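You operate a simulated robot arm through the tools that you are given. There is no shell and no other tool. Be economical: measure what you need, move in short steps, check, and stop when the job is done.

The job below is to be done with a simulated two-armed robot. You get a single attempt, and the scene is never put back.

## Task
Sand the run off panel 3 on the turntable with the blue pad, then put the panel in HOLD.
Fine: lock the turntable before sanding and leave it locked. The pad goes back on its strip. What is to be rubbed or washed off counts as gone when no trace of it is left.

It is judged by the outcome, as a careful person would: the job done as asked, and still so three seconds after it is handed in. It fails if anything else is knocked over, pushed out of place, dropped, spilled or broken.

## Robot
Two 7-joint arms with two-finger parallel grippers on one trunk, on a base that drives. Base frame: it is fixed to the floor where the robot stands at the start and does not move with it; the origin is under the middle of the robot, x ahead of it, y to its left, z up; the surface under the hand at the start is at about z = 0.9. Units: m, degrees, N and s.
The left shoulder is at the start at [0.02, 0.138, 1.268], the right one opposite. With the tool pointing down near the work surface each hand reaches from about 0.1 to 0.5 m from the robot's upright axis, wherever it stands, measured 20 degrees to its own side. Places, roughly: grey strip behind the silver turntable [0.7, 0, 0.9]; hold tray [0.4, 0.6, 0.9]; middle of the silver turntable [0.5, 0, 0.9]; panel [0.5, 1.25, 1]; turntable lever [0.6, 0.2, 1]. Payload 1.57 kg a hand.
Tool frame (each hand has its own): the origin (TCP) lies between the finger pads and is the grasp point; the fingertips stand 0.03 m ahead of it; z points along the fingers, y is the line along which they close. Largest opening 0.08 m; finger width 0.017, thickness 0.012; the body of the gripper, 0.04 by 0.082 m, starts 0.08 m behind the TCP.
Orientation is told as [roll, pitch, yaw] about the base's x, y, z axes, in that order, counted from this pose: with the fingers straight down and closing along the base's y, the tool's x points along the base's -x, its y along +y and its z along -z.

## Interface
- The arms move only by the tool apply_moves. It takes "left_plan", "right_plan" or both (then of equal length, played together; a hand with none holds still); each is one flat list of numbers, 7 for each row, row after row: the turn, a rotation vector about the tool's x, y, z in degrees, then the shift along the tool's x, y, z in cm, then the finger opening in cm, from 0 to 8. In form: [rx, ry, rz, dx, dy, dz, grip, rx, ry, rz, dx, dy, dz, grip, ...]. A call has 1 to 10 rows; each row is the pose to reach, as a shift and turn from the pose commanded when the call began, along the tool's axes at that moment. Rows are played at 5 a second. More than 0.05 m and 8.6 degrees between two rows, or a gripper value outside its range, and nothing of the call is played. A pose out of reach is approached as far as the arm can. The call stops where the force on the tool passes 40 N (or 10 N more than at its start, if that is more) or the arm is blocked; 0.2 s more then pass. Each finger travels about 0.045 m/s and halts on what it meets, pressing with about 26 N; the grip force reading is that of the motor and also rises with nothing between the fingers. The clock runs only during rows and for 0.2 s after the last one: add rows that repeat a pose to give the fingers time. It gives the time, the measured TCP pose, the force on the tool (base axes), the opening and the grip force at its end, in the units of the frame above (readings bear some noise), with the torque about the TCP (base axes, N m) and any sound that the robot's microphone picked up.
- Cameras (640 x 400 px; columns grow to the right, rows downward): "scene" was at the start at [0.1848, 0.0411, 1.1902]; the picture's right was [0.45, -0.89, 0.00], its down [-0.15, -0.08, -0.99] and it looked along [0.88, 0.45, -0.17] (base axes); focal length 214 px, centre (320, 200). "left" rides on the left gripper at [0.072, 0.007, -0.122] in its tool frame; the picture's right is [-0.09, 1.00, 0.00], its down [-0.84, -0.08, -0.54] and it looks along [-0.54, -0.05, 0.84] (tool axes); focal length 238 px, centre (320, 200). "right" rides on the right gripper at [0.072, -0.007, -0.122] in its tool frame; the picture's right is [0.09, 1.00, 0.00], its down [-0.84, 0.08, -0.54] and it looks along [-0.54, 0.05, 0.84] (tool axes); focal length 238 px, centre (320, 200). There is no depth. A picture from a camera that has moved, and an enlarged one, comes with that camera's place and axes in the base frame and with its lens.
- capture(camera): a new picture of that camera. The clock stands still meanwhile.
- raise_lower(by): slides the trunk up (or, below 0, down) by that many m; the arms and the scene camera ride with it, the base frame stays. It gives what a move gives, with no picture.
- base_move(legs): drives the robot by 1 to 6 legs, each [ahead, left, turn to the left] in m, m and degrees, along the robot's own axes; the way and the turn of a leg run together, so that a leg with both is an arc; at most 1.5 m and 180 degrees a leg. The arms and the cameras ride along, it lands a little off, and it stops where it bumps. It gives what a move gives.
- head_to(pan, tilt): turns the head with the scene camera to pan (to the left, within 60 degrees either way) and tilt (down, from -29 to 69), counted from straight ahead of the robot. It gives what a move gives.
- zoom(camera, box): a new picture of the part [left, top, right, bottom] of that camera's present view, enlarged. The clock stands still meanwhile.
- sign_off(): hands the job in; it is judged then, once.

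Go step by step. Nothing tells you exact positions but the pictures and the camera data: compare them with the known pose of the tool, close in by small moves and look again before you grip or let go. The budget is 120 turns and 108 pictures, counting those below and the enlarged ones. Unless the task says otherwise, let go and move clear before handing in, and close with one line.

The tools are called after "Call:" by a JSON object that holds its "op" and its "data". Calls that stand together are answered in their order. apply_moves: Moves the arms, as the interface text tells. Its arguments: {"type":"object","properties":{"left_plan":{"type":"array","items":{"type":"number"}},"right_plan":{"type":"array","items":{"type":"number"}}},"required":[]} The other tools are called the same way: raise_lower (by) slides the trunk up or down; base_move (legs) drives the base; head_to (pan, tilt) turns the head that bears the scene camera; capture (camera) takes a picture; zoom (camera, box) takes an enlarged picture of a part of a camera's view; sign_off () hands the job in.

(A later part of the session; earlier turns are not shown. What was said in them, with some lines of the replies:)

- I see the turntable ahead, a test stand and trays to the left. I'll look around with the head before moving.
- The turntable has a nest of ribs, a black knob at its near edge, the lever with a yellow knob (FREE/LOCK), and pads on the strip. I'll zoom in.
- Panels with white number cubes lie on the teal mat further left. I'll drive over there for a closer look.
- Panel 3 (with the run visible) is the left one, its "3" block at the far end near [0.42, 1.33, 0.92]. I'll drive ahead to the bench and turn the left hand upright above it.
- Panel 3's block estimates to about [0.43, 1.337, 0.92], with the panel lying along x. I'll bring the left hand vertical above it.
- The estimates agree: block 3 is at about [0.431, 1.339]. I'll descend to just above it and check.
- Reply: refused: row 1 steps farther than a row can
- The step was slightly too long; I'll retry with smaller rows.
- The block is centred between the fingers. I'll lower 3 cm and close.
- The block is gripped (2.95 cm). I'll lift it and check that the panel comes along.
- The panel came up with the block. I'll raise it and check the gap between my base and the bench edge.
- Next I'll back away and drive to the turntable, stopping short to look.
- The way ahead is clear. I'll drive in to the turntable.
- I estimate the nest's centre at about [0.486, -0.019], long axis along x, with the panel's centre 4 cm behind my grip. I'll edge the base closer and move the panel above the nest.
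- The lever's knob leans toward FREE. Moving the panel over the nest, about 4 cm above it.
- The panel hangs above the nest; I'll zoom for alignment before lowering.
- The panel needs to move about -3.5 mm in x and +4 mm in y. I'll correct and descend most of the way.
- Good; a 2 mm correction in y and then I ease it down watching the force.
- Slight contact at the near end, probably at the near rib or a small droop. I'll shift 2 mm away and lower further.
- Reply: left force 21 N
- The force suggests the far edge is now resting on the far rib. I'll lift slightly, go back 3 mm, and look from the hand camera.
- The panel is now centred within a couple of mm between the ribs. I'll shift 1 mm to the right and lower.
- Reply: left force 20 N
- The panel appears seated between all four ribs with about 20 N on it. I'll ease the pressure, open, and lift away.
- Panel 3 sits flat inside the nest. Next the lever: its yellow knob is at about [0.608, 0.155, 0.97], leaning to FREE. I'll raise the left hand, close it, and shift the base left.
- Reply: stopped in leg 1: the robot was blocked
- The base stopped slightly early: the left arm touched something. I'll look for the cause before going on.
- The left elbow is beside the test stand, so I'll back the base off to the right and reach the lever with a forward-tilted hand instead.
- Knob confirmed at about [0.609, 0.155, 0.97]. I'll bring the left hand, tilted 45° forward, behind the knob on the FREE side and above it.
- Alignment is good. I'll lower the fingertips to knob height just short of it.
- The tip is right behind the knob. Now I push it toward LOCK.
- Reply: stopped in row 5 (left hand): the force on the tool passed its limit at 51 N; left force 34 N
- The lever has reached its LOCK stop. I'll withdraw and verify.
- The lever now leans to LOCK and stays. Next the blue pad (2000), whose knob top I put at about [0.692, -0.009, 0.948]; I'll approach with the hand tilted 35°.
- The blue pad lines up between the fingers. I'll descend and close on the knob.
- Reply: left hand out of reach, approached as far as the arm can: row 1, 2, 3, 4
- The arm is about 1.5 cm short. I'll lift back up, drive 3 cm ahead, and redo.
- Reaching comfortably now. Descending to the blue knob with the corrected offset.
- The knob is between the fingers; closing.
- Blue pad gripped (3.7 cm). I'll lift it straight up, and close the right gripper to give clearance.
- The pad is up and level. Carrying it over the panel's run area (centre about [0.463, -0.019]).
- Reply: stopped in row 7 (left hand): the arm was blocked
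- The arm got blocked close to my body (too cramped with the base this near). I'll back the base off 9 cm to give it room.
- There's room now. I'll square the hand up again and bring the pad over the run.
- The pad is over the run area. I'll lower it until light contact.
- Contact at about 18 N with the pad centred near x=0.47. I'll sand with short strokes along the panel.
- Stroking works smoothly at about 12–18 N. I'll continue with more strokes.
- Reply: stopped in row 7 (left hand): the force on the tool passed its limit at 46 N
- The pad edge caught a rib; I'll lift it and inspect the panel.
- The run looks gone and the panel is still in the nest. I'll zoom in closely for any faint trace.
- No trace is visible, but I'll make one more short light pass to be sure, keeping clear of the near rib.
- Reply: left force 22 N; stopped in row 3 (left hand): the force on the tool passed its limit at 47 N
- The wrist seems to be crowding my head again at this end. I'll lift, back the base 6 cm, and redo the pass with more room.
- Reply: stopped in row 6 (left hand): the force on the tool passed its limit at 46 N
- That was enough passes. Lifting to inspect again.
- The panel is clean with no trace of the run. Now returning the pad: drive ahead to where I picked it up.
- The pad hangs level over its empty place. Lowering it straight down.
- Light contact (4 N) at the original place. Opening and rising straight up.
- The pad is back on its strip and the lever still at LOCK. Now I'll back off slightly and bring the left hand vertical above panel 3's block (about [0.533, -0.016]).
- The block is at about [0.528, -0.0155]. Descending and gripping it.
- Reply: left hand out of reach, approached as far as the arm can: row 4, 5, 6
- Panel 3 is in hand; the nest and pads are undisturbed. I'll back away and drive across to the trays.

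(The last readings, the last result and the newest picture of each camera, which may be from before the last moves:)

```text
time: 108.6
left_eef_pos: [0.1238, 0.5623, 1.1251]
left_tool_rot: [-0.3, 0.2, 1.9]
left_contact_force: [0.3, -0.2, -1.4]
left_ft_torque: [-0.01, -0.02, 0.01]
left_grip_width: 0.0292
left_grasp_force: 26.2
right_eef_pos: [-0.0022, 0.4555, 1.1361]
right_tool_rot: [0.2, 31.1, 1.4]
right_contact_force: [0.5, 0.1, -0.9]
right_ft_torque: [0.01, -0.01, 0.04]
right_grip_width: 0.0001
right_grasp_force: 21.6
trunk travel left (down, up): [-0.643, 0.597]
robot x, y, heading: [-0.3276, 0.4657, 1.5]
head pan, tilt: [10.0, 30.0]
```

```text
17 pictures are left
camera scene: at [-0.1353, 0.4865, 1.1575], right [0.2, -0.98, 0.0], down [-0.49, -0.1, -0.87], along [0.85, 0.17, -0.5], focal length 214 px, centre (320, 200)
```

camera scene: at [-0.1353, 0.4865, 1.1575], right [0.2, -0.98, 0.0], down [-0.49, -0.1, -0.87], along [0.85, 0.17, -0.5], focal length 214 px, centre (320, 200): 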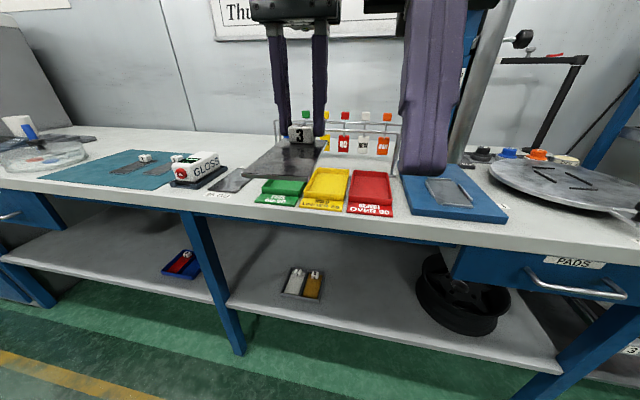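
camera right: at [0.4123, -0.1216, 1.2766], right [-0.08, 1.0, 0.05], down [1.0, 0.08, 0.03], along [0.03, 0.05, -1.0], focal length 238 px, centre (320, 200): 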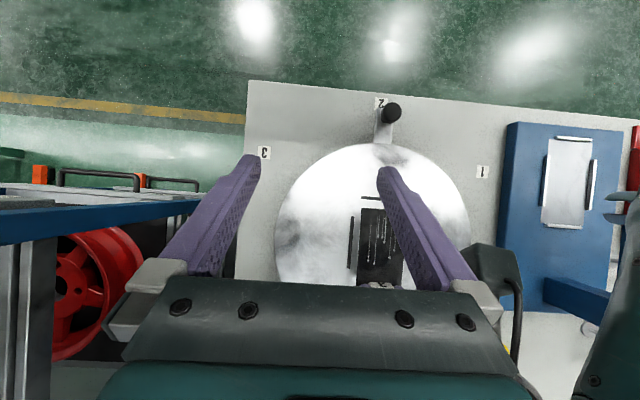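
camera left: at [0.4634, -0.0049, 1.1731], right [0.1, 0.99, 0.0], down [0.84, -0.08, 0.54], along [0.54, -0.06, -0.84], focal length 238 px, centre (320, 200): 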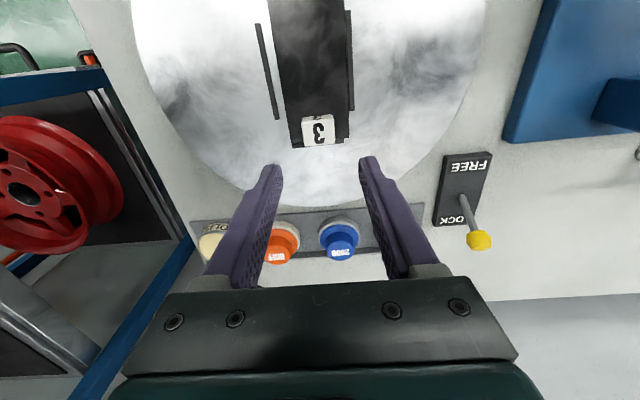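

The yellow HOLD tray is around x 0.31–0.43, y 0.51–0.62. I'll drive closer and measure it.

Call:
{"op": "base_move", "data": {"legs": [[0.26, 0, -1.5]]}}

Call:
{"op": "head_to", "data": {"pan": 15, "tilt": 50}}

Call:
{"op": "capture", "data": {"camera": "scene"}}

Call:
{"op": "capture", "data": {"camera": "left"}}

```text
time: 110.5
left_eef_pos: [0.3858, 0.5532, 1.1238]
left_tool_rot: [-0.2, 0.2, 0.5]
left_contact_force: [-0.2, 0.6, -1.0]
left_ft_torque: [0.01, -0.05, 0.03]
left_grip_width: 0.0294
left_grasp_force: 26.3
right_eef_pos: [0.2574, 0.4486, 1.135]
right_tool_rot: [0.1, 31.0, -0.1]
right_contact_force: [0.0, -0.3, -0.1]
right_ft_torque: [-0.01, 0.02, -0.01]
right_grip_width: 0.0
right_grasp_force: 21.5
trunk travel left (down, up): [-0.643, 0.597]
robot x, y, heading: [-0.0672, 0.4734, -0.0]
head pan, tilt: [10.0, 30.0]
```

```text
time: 111.3
left_eef_pos: [0.386, 0.5544, 1.1255]
left_tool_rot: [-0.1, 0.2, 0.5]
left_contact_force: [-0.6, -0.9, -1.0]
left_ft_torque: [0.0, -0.05, 0.01]
left_grip_width: 0.0295
left_grasp_force: 25.5
right_eef_pos: [0.2559, 0.4497, 1.136]
right_tool_rot: [0.1, 31.1, -0.2]
right_contact_force: [-0.9, -1.6, -0.2]
right_ft_torque: [-0.01, 0.02, -0.01]
right_grip_width: 0.0
right_grasp_force: 20.8
trunk travel left (down, up): [-0.643, 0.597]
robot x, y, heading: [-0.066, 0.4682, 0.1]
head pan, tilt: [15.0, 50.0]
```

```text
16 pictures are left
camera scene: at [0.1098, 0.4888, 1.1281], right [0.26, -0.97, 0.0], down [-0.74, -0.2, -0.64], along [0.62, 0.17, -0.77], focal length 214 px, centre (320, 200)
```

scene: 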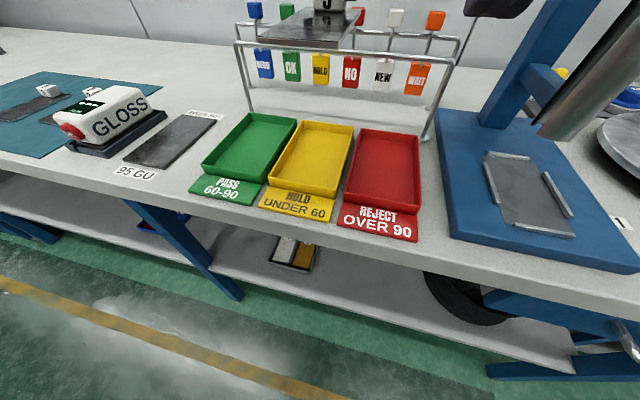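

```text
15 pictures are left
camera left: at [0.3146, 0.561, 1.2464], right [0.08, 1.0, 0.0], down [0.84, -0.07, 0.54], along [0.54, -0.05, -0.84], focal length 238 px, centre (320, 200)
```

left: 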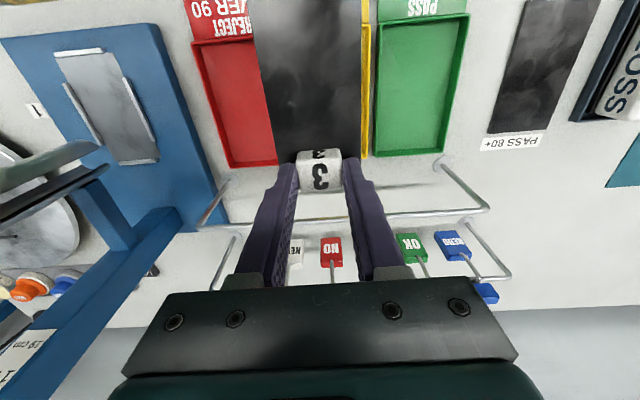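

Tray HOLD is about x 0.29–0.454, y 0.518–0.610, centre [0.372, 0.564]. I'll drive 3 cm ahead, then lower the panel with its centre over the tray centre.

Call:
{"op": "base_move", "data": {"legs": [[0.03, 0.01, 0]]}}

Call:
{"op": "apply_moves", "data": {"left_plan": [0, 0, 0, 0, 0, 4, 1.5, 0, 0, 0, 0, 0, 8, 1.5, 0, 0, 0, 0, 0, 11, 1.5, 0, 0, 0, 0, 0, 11, 1.5]}}

Call:
{"op": "capture", "data": {"camera": "scene"}}

```text
time: 112.2
left_eef_pos: [0.4153, 0.5634, 1.1239]
left_tool_rot: [-0.3, 0.2, 0.4]
left_contact_force: [-0.2, -0.6, -1.4]
left_ft_torque: [0.05, -0.07, 0.04]
left_grip_width: 0.0291
left_grasp_force: 26.1
right_eef_pos: [0.2867, 0.4586, 1.1359]
right_tool_rot: [0.1, 31.1, -0.2]
right_contact_force: [0.4, -0.2, 0.0]
right_ft_torque: [0.0, 0.04, 0.02]
right_grip_width: 0.0
right_grasp_force: 21.2
trunk travel left (down, up): [-0.643, 0.597]
robot x, y, heading: [-0.0368, 0.4817, 0.1]
head pan, tilt: [15.0, 50.0]
```

```text
time: 113.2
left_eef_pos: [0.4124, 0.5647, 1.0134]
left_tool_rot: [-0.2, 0.1, 0.5]
left_contact_force: [0.1, 0.0, -1.6]
left_ft_torque: [-0.01, -0.04, -0.01]
left_grip_width: 0.0293
left_grasp_force: 26.7
right_eef_pos: [0.2871, 0.4595, 1.1353]
right_tool_rot: [0.1, 31.2, -0.1]
right_contact_force: [-0.8, -0.5, 0.1]
right_ft_torque: [0.03, 0.02, -0.01]
right_grip_width: 0.0
right_grasp_force: 21.6
trunk travel left (down, up): [-0.643, 0.597]
robot x, y, heading: [-0.0369, 0.4814, -0.2]
head pan, tilt: [15.0, 50.0]
```

```text
14 pictures are left
camera scene: at [0.1396, 0.4984, 1.128], right [0.26, -0.97, 0.0], down [-0.74, -0.2, -0.64], along [0.62, 0.17, -0.77], focal length 214 px, centre (320, 200)
```

scene: 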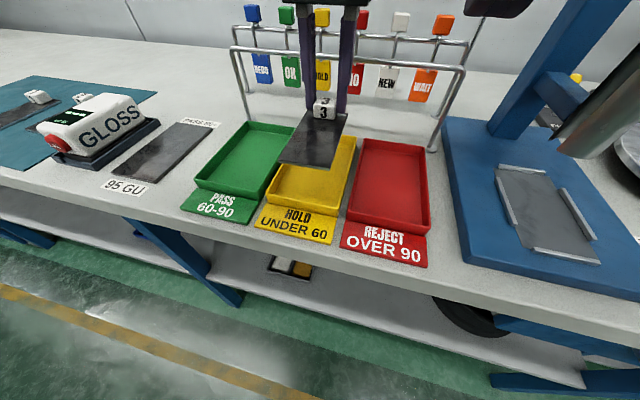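

Panel is centred over HOLD. Lowering it to the tray floor.

Call:
{"op": "apply_moves", "data": {"left_plan": [0, 0, 0, -0.3, 0, 3, 1.5, 0, 0, 0, -0.3, 0, 5.5, 1.5, 0, 0, 0, -0.3, 0, 6.5, 1.5, 0, 0, 0, -0.3, 0, 7.0, 1.5, 0, 0, 0, -0.3, 0, 7.0, 1.5]}}

Call:
{"op": "zoom", "data": {"camera": "scene", "box": [230, 80, 390, 240]}}

```text
time: 114.3
left_eef_pos: [0.4168, 0.5634, 0.9461]
left_tool_rot: [-0.2, 0.1, 0.4]
left_contact_force: [-2.4, 0.2, 10.3]
left_ft_torque: [0.1, 0.52, 0.02]
left_grip_width: 0.0295
left_grasp_force: 26.2
right_eef_pos: [0.2878, 0.4586, 1.137]
right_tool_rot: [0.1, 31.2, -0.2]
right_contact_force: [-0.5, 0.0, 0.0]
right_ft_torque: [0.04, 0.01, 0.0]
right_grip_width: 0.0001
right_grasp_force: 21.3
trunk travel left (down, up): [-0.643, 0.597]
robot x, y, heading: [-0.0397, 0.4821, 0.0]
head pan, tilt: [15.0, 50.0]
```

```text
2.50 times, centred on (310, 160) of scene
camera zoom: at [0.1399, 0.4987, 1.1283], right [0.26, -0.97, 0.0], down [-0.74, -0.2, -0.64], along [0.62, 0.17, -0.77], focal length 536 px, centre (345, 300)
```

zoom: 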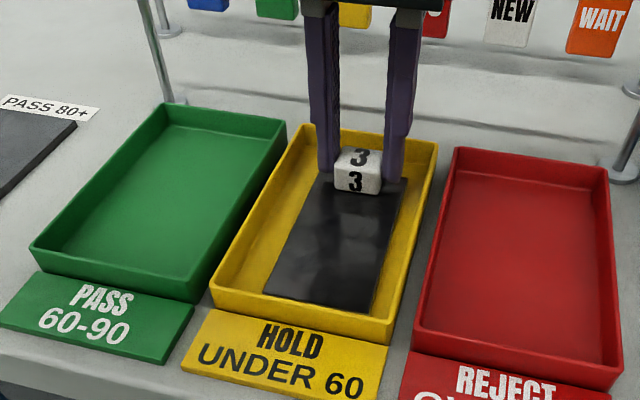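

The panel is down inside the tray, touching the floor. I'll release gently and rise.

Call:
{"op": "apply_moves", "data": {"left_plan": [0, 0, 0, 0, 0, 0, 2.9, 0, 0, 0, 0, 0, 0, 3.6, 0, 0, 0, 0, 0, 0, 4.2, 0, 0, 0, 0, 0, 0, 4.2, 0, 0, 0, 0, 0, -2, 4.2, 0, 0, 0, 0, 0, -5, 4.2, 0, 0, 0, 0, 0, -9, 4.2, 0, 0, 0, 0, 0, -13, 4.2, 0, 0, 0, 0, 0, -13, 4.2]}}

Call:
{"op": "zoom", "data": {"camera": "scene", "box": [230, 80, 390, 240]}}

```text
time: 116.3
left_eef_pos: [0.4181, 0.5628, 1.0739]
left_tool_rot: [-0.2, 0.2, 0.5]
left_contact_force: [0.3, 0.3, -0.1]
left_ft_torque: [-0.04, 0.01, -0.01]
left_grip_width: 0.0419
left_grasp_force: 0.1
right_eef_pos: [0.2873, 0.4588, 1.135]
right_tool_rot: [0.0, 31.1, -0.2]
right_contact_force: [0.0, 0.2, 0.5]
right_ft_torque: [-0.01, -0.03, 0.01]
right_grip_width: 0.0001
right_grasp_force: 21.5
trunk travel left (down, up): [-0.643, 0.597]
robot x, y, heading: [-0.0348, 0.4804, -0.0]
head pan, tilt: [15.0, 50.0]
```

```text
2.50 times, centred on (310, 160) of scene
camera zoom: at [0.1397, 0.4984, 1.128], right [0.26, -0.97, 0.0], down [-0.74, -0.2, -0.64], along [0.62, 0.17, -0.77], focal length 536 px, centre (345, 300)
```

zoom: 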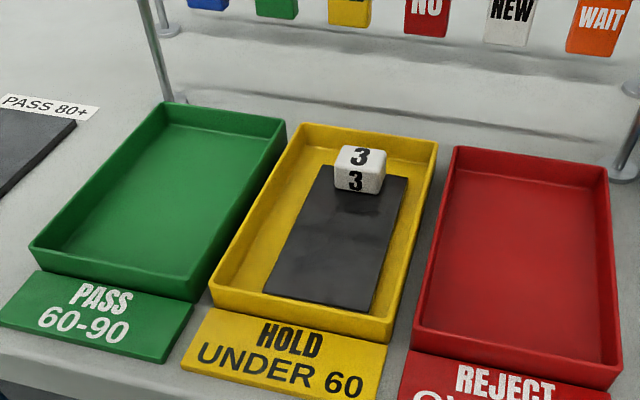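

The panel lies flat in HOLD. One close look at its surface, then I'll back away and check the lever, stand and pads.

Call:
{"op": "zoom", "data": {"camera": "scene", "box": [292, 145, 336, 206]}}

Call:
{"op": "base_move", "data": {"legs": [[-0.25, 0, 0]]}}

Call:
{"op": "head_to", "data": {"pan": -30, "tilt": 20}}

Call:
{"op": "capture", "data": {"camera": "scene"}}

```text
6.56 times, centred on (314, 176) of scene
camera zoom: at [0.1397, 0.4984, 1.128], right [0.26, -0.97, 0.0], down [-0.74, -0.2, -0.64], along [0.62, 0.17, -0.77], focal length 1406 px, centre (359, 361)
```

zoom: 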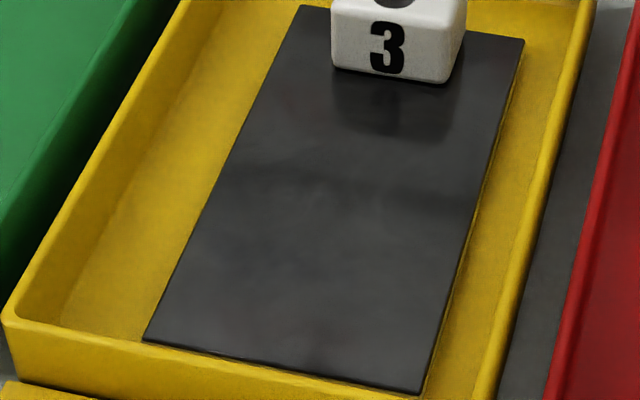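

```text
time: 118.2
left_eef_pos: [0.172, 0.563, 1.0735]
left_tool_rot: [-0.1, 0.2, 0.3]
left_contact_force: [0.6, -0.5, -0.7]
left_ft_torque: [0.02, 0.0, 0.02]
left_grip_width: 0.0419
left_grasp_force: 0.0
right_eef_pos: [0.0391, 0.4601, 1.1354]
right_tool_rot: [0.1, 31.1, -0.3]
right_contact_force: [0.6, -0.8, -0.9]
right_ft_torque: [0.05, 0.07, 0.03]
right_grip_width: 0.0001
right_grasp_force: 21.6
trunk travel left (down, up): [-0.643, 0.597]
robot x, y, heading: [-0.2868, 0.4798, -0.4]
head pan, tilt: [15.0, 50.0]
```

```text
time: 119.3
left_eef_pos: [0.172, 0.5619, 1.074]
left_tool_rot: [-0.2, 0.2, 0.3]
left_contact_force: [0.5, 0.2, 0.0]
left_ft_torque: [0.01, 0.0, -0.01]
left_grip_width: 0.0422
left_grasp_force: 0.1
right_eef_pos: [0.0392, 0.4591, 1.1365]
right_tool_rot: [0.1, 31.1, -0.4]
right_contact_force: [-1.2, -0.2, -0.4]
right_ft_torque: [0.01, 0.02, -0.01]
right_grip_width: 0.0002
right_grasp_force: 21.5
trunk travel left (down, up): [-0.643, 0.597]
robot x, y, heading: [-0.2876, 0.4812, -0.1]
head pan, tilt: [-30.0, 20.0]
```

```text
10 pictures are left
camera scene: at [-0.1016, 0.4323, 1.1736], right [-0.5, -0.86, 0.0], down [-0.3, 0.17, -0.94], along [0.81, -0.47, -0.34], focal length 214 px, centre (320, 200)
```

scene: 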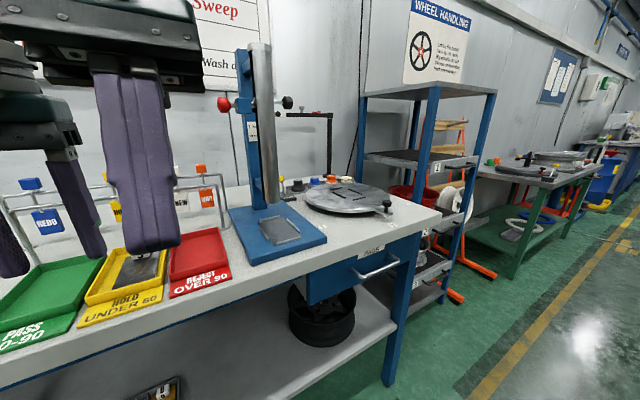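

Call:
{"op": "zoom", "data": {"camera": "scene", "box": [220, 150, 400, 270]}}

```text
3.33 times, centred on (310, 210) of scene
camera zoom: at [-0.1016, 0.4323, 1.1736], right [-0.5, -0.86, 0.0], down [-0.3, 0.17, -0.94], along [0.81, -0.47, -0.34], focal length 715 px, centre (353, 167)
```

zoom: 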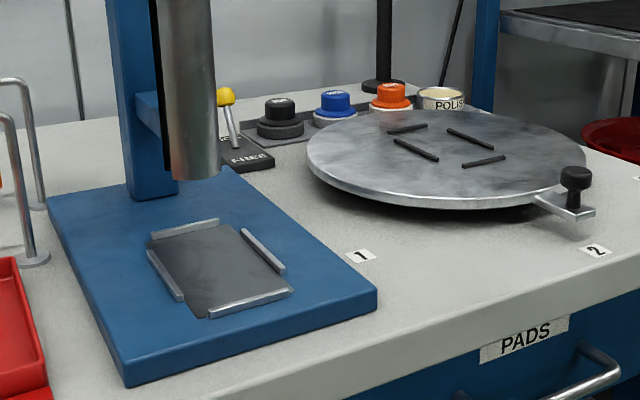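

The lever leans to LOCK, the pads sit on their strip, the stand is in place and panel 3 is clean in HOLD. Handing in.

Call:
{"op": "sign_off", "data": {}}

```text
The job is handed in.
```

I sanded the run off panel 3 on the locked turntable and put the panel in HOLD. No trace of the run shows in close-up. The blue pad is back on its strip and the turntable is still locked. My left elbow touched the test stand once while I was driving, but the stand looked in place when I checked at the end.
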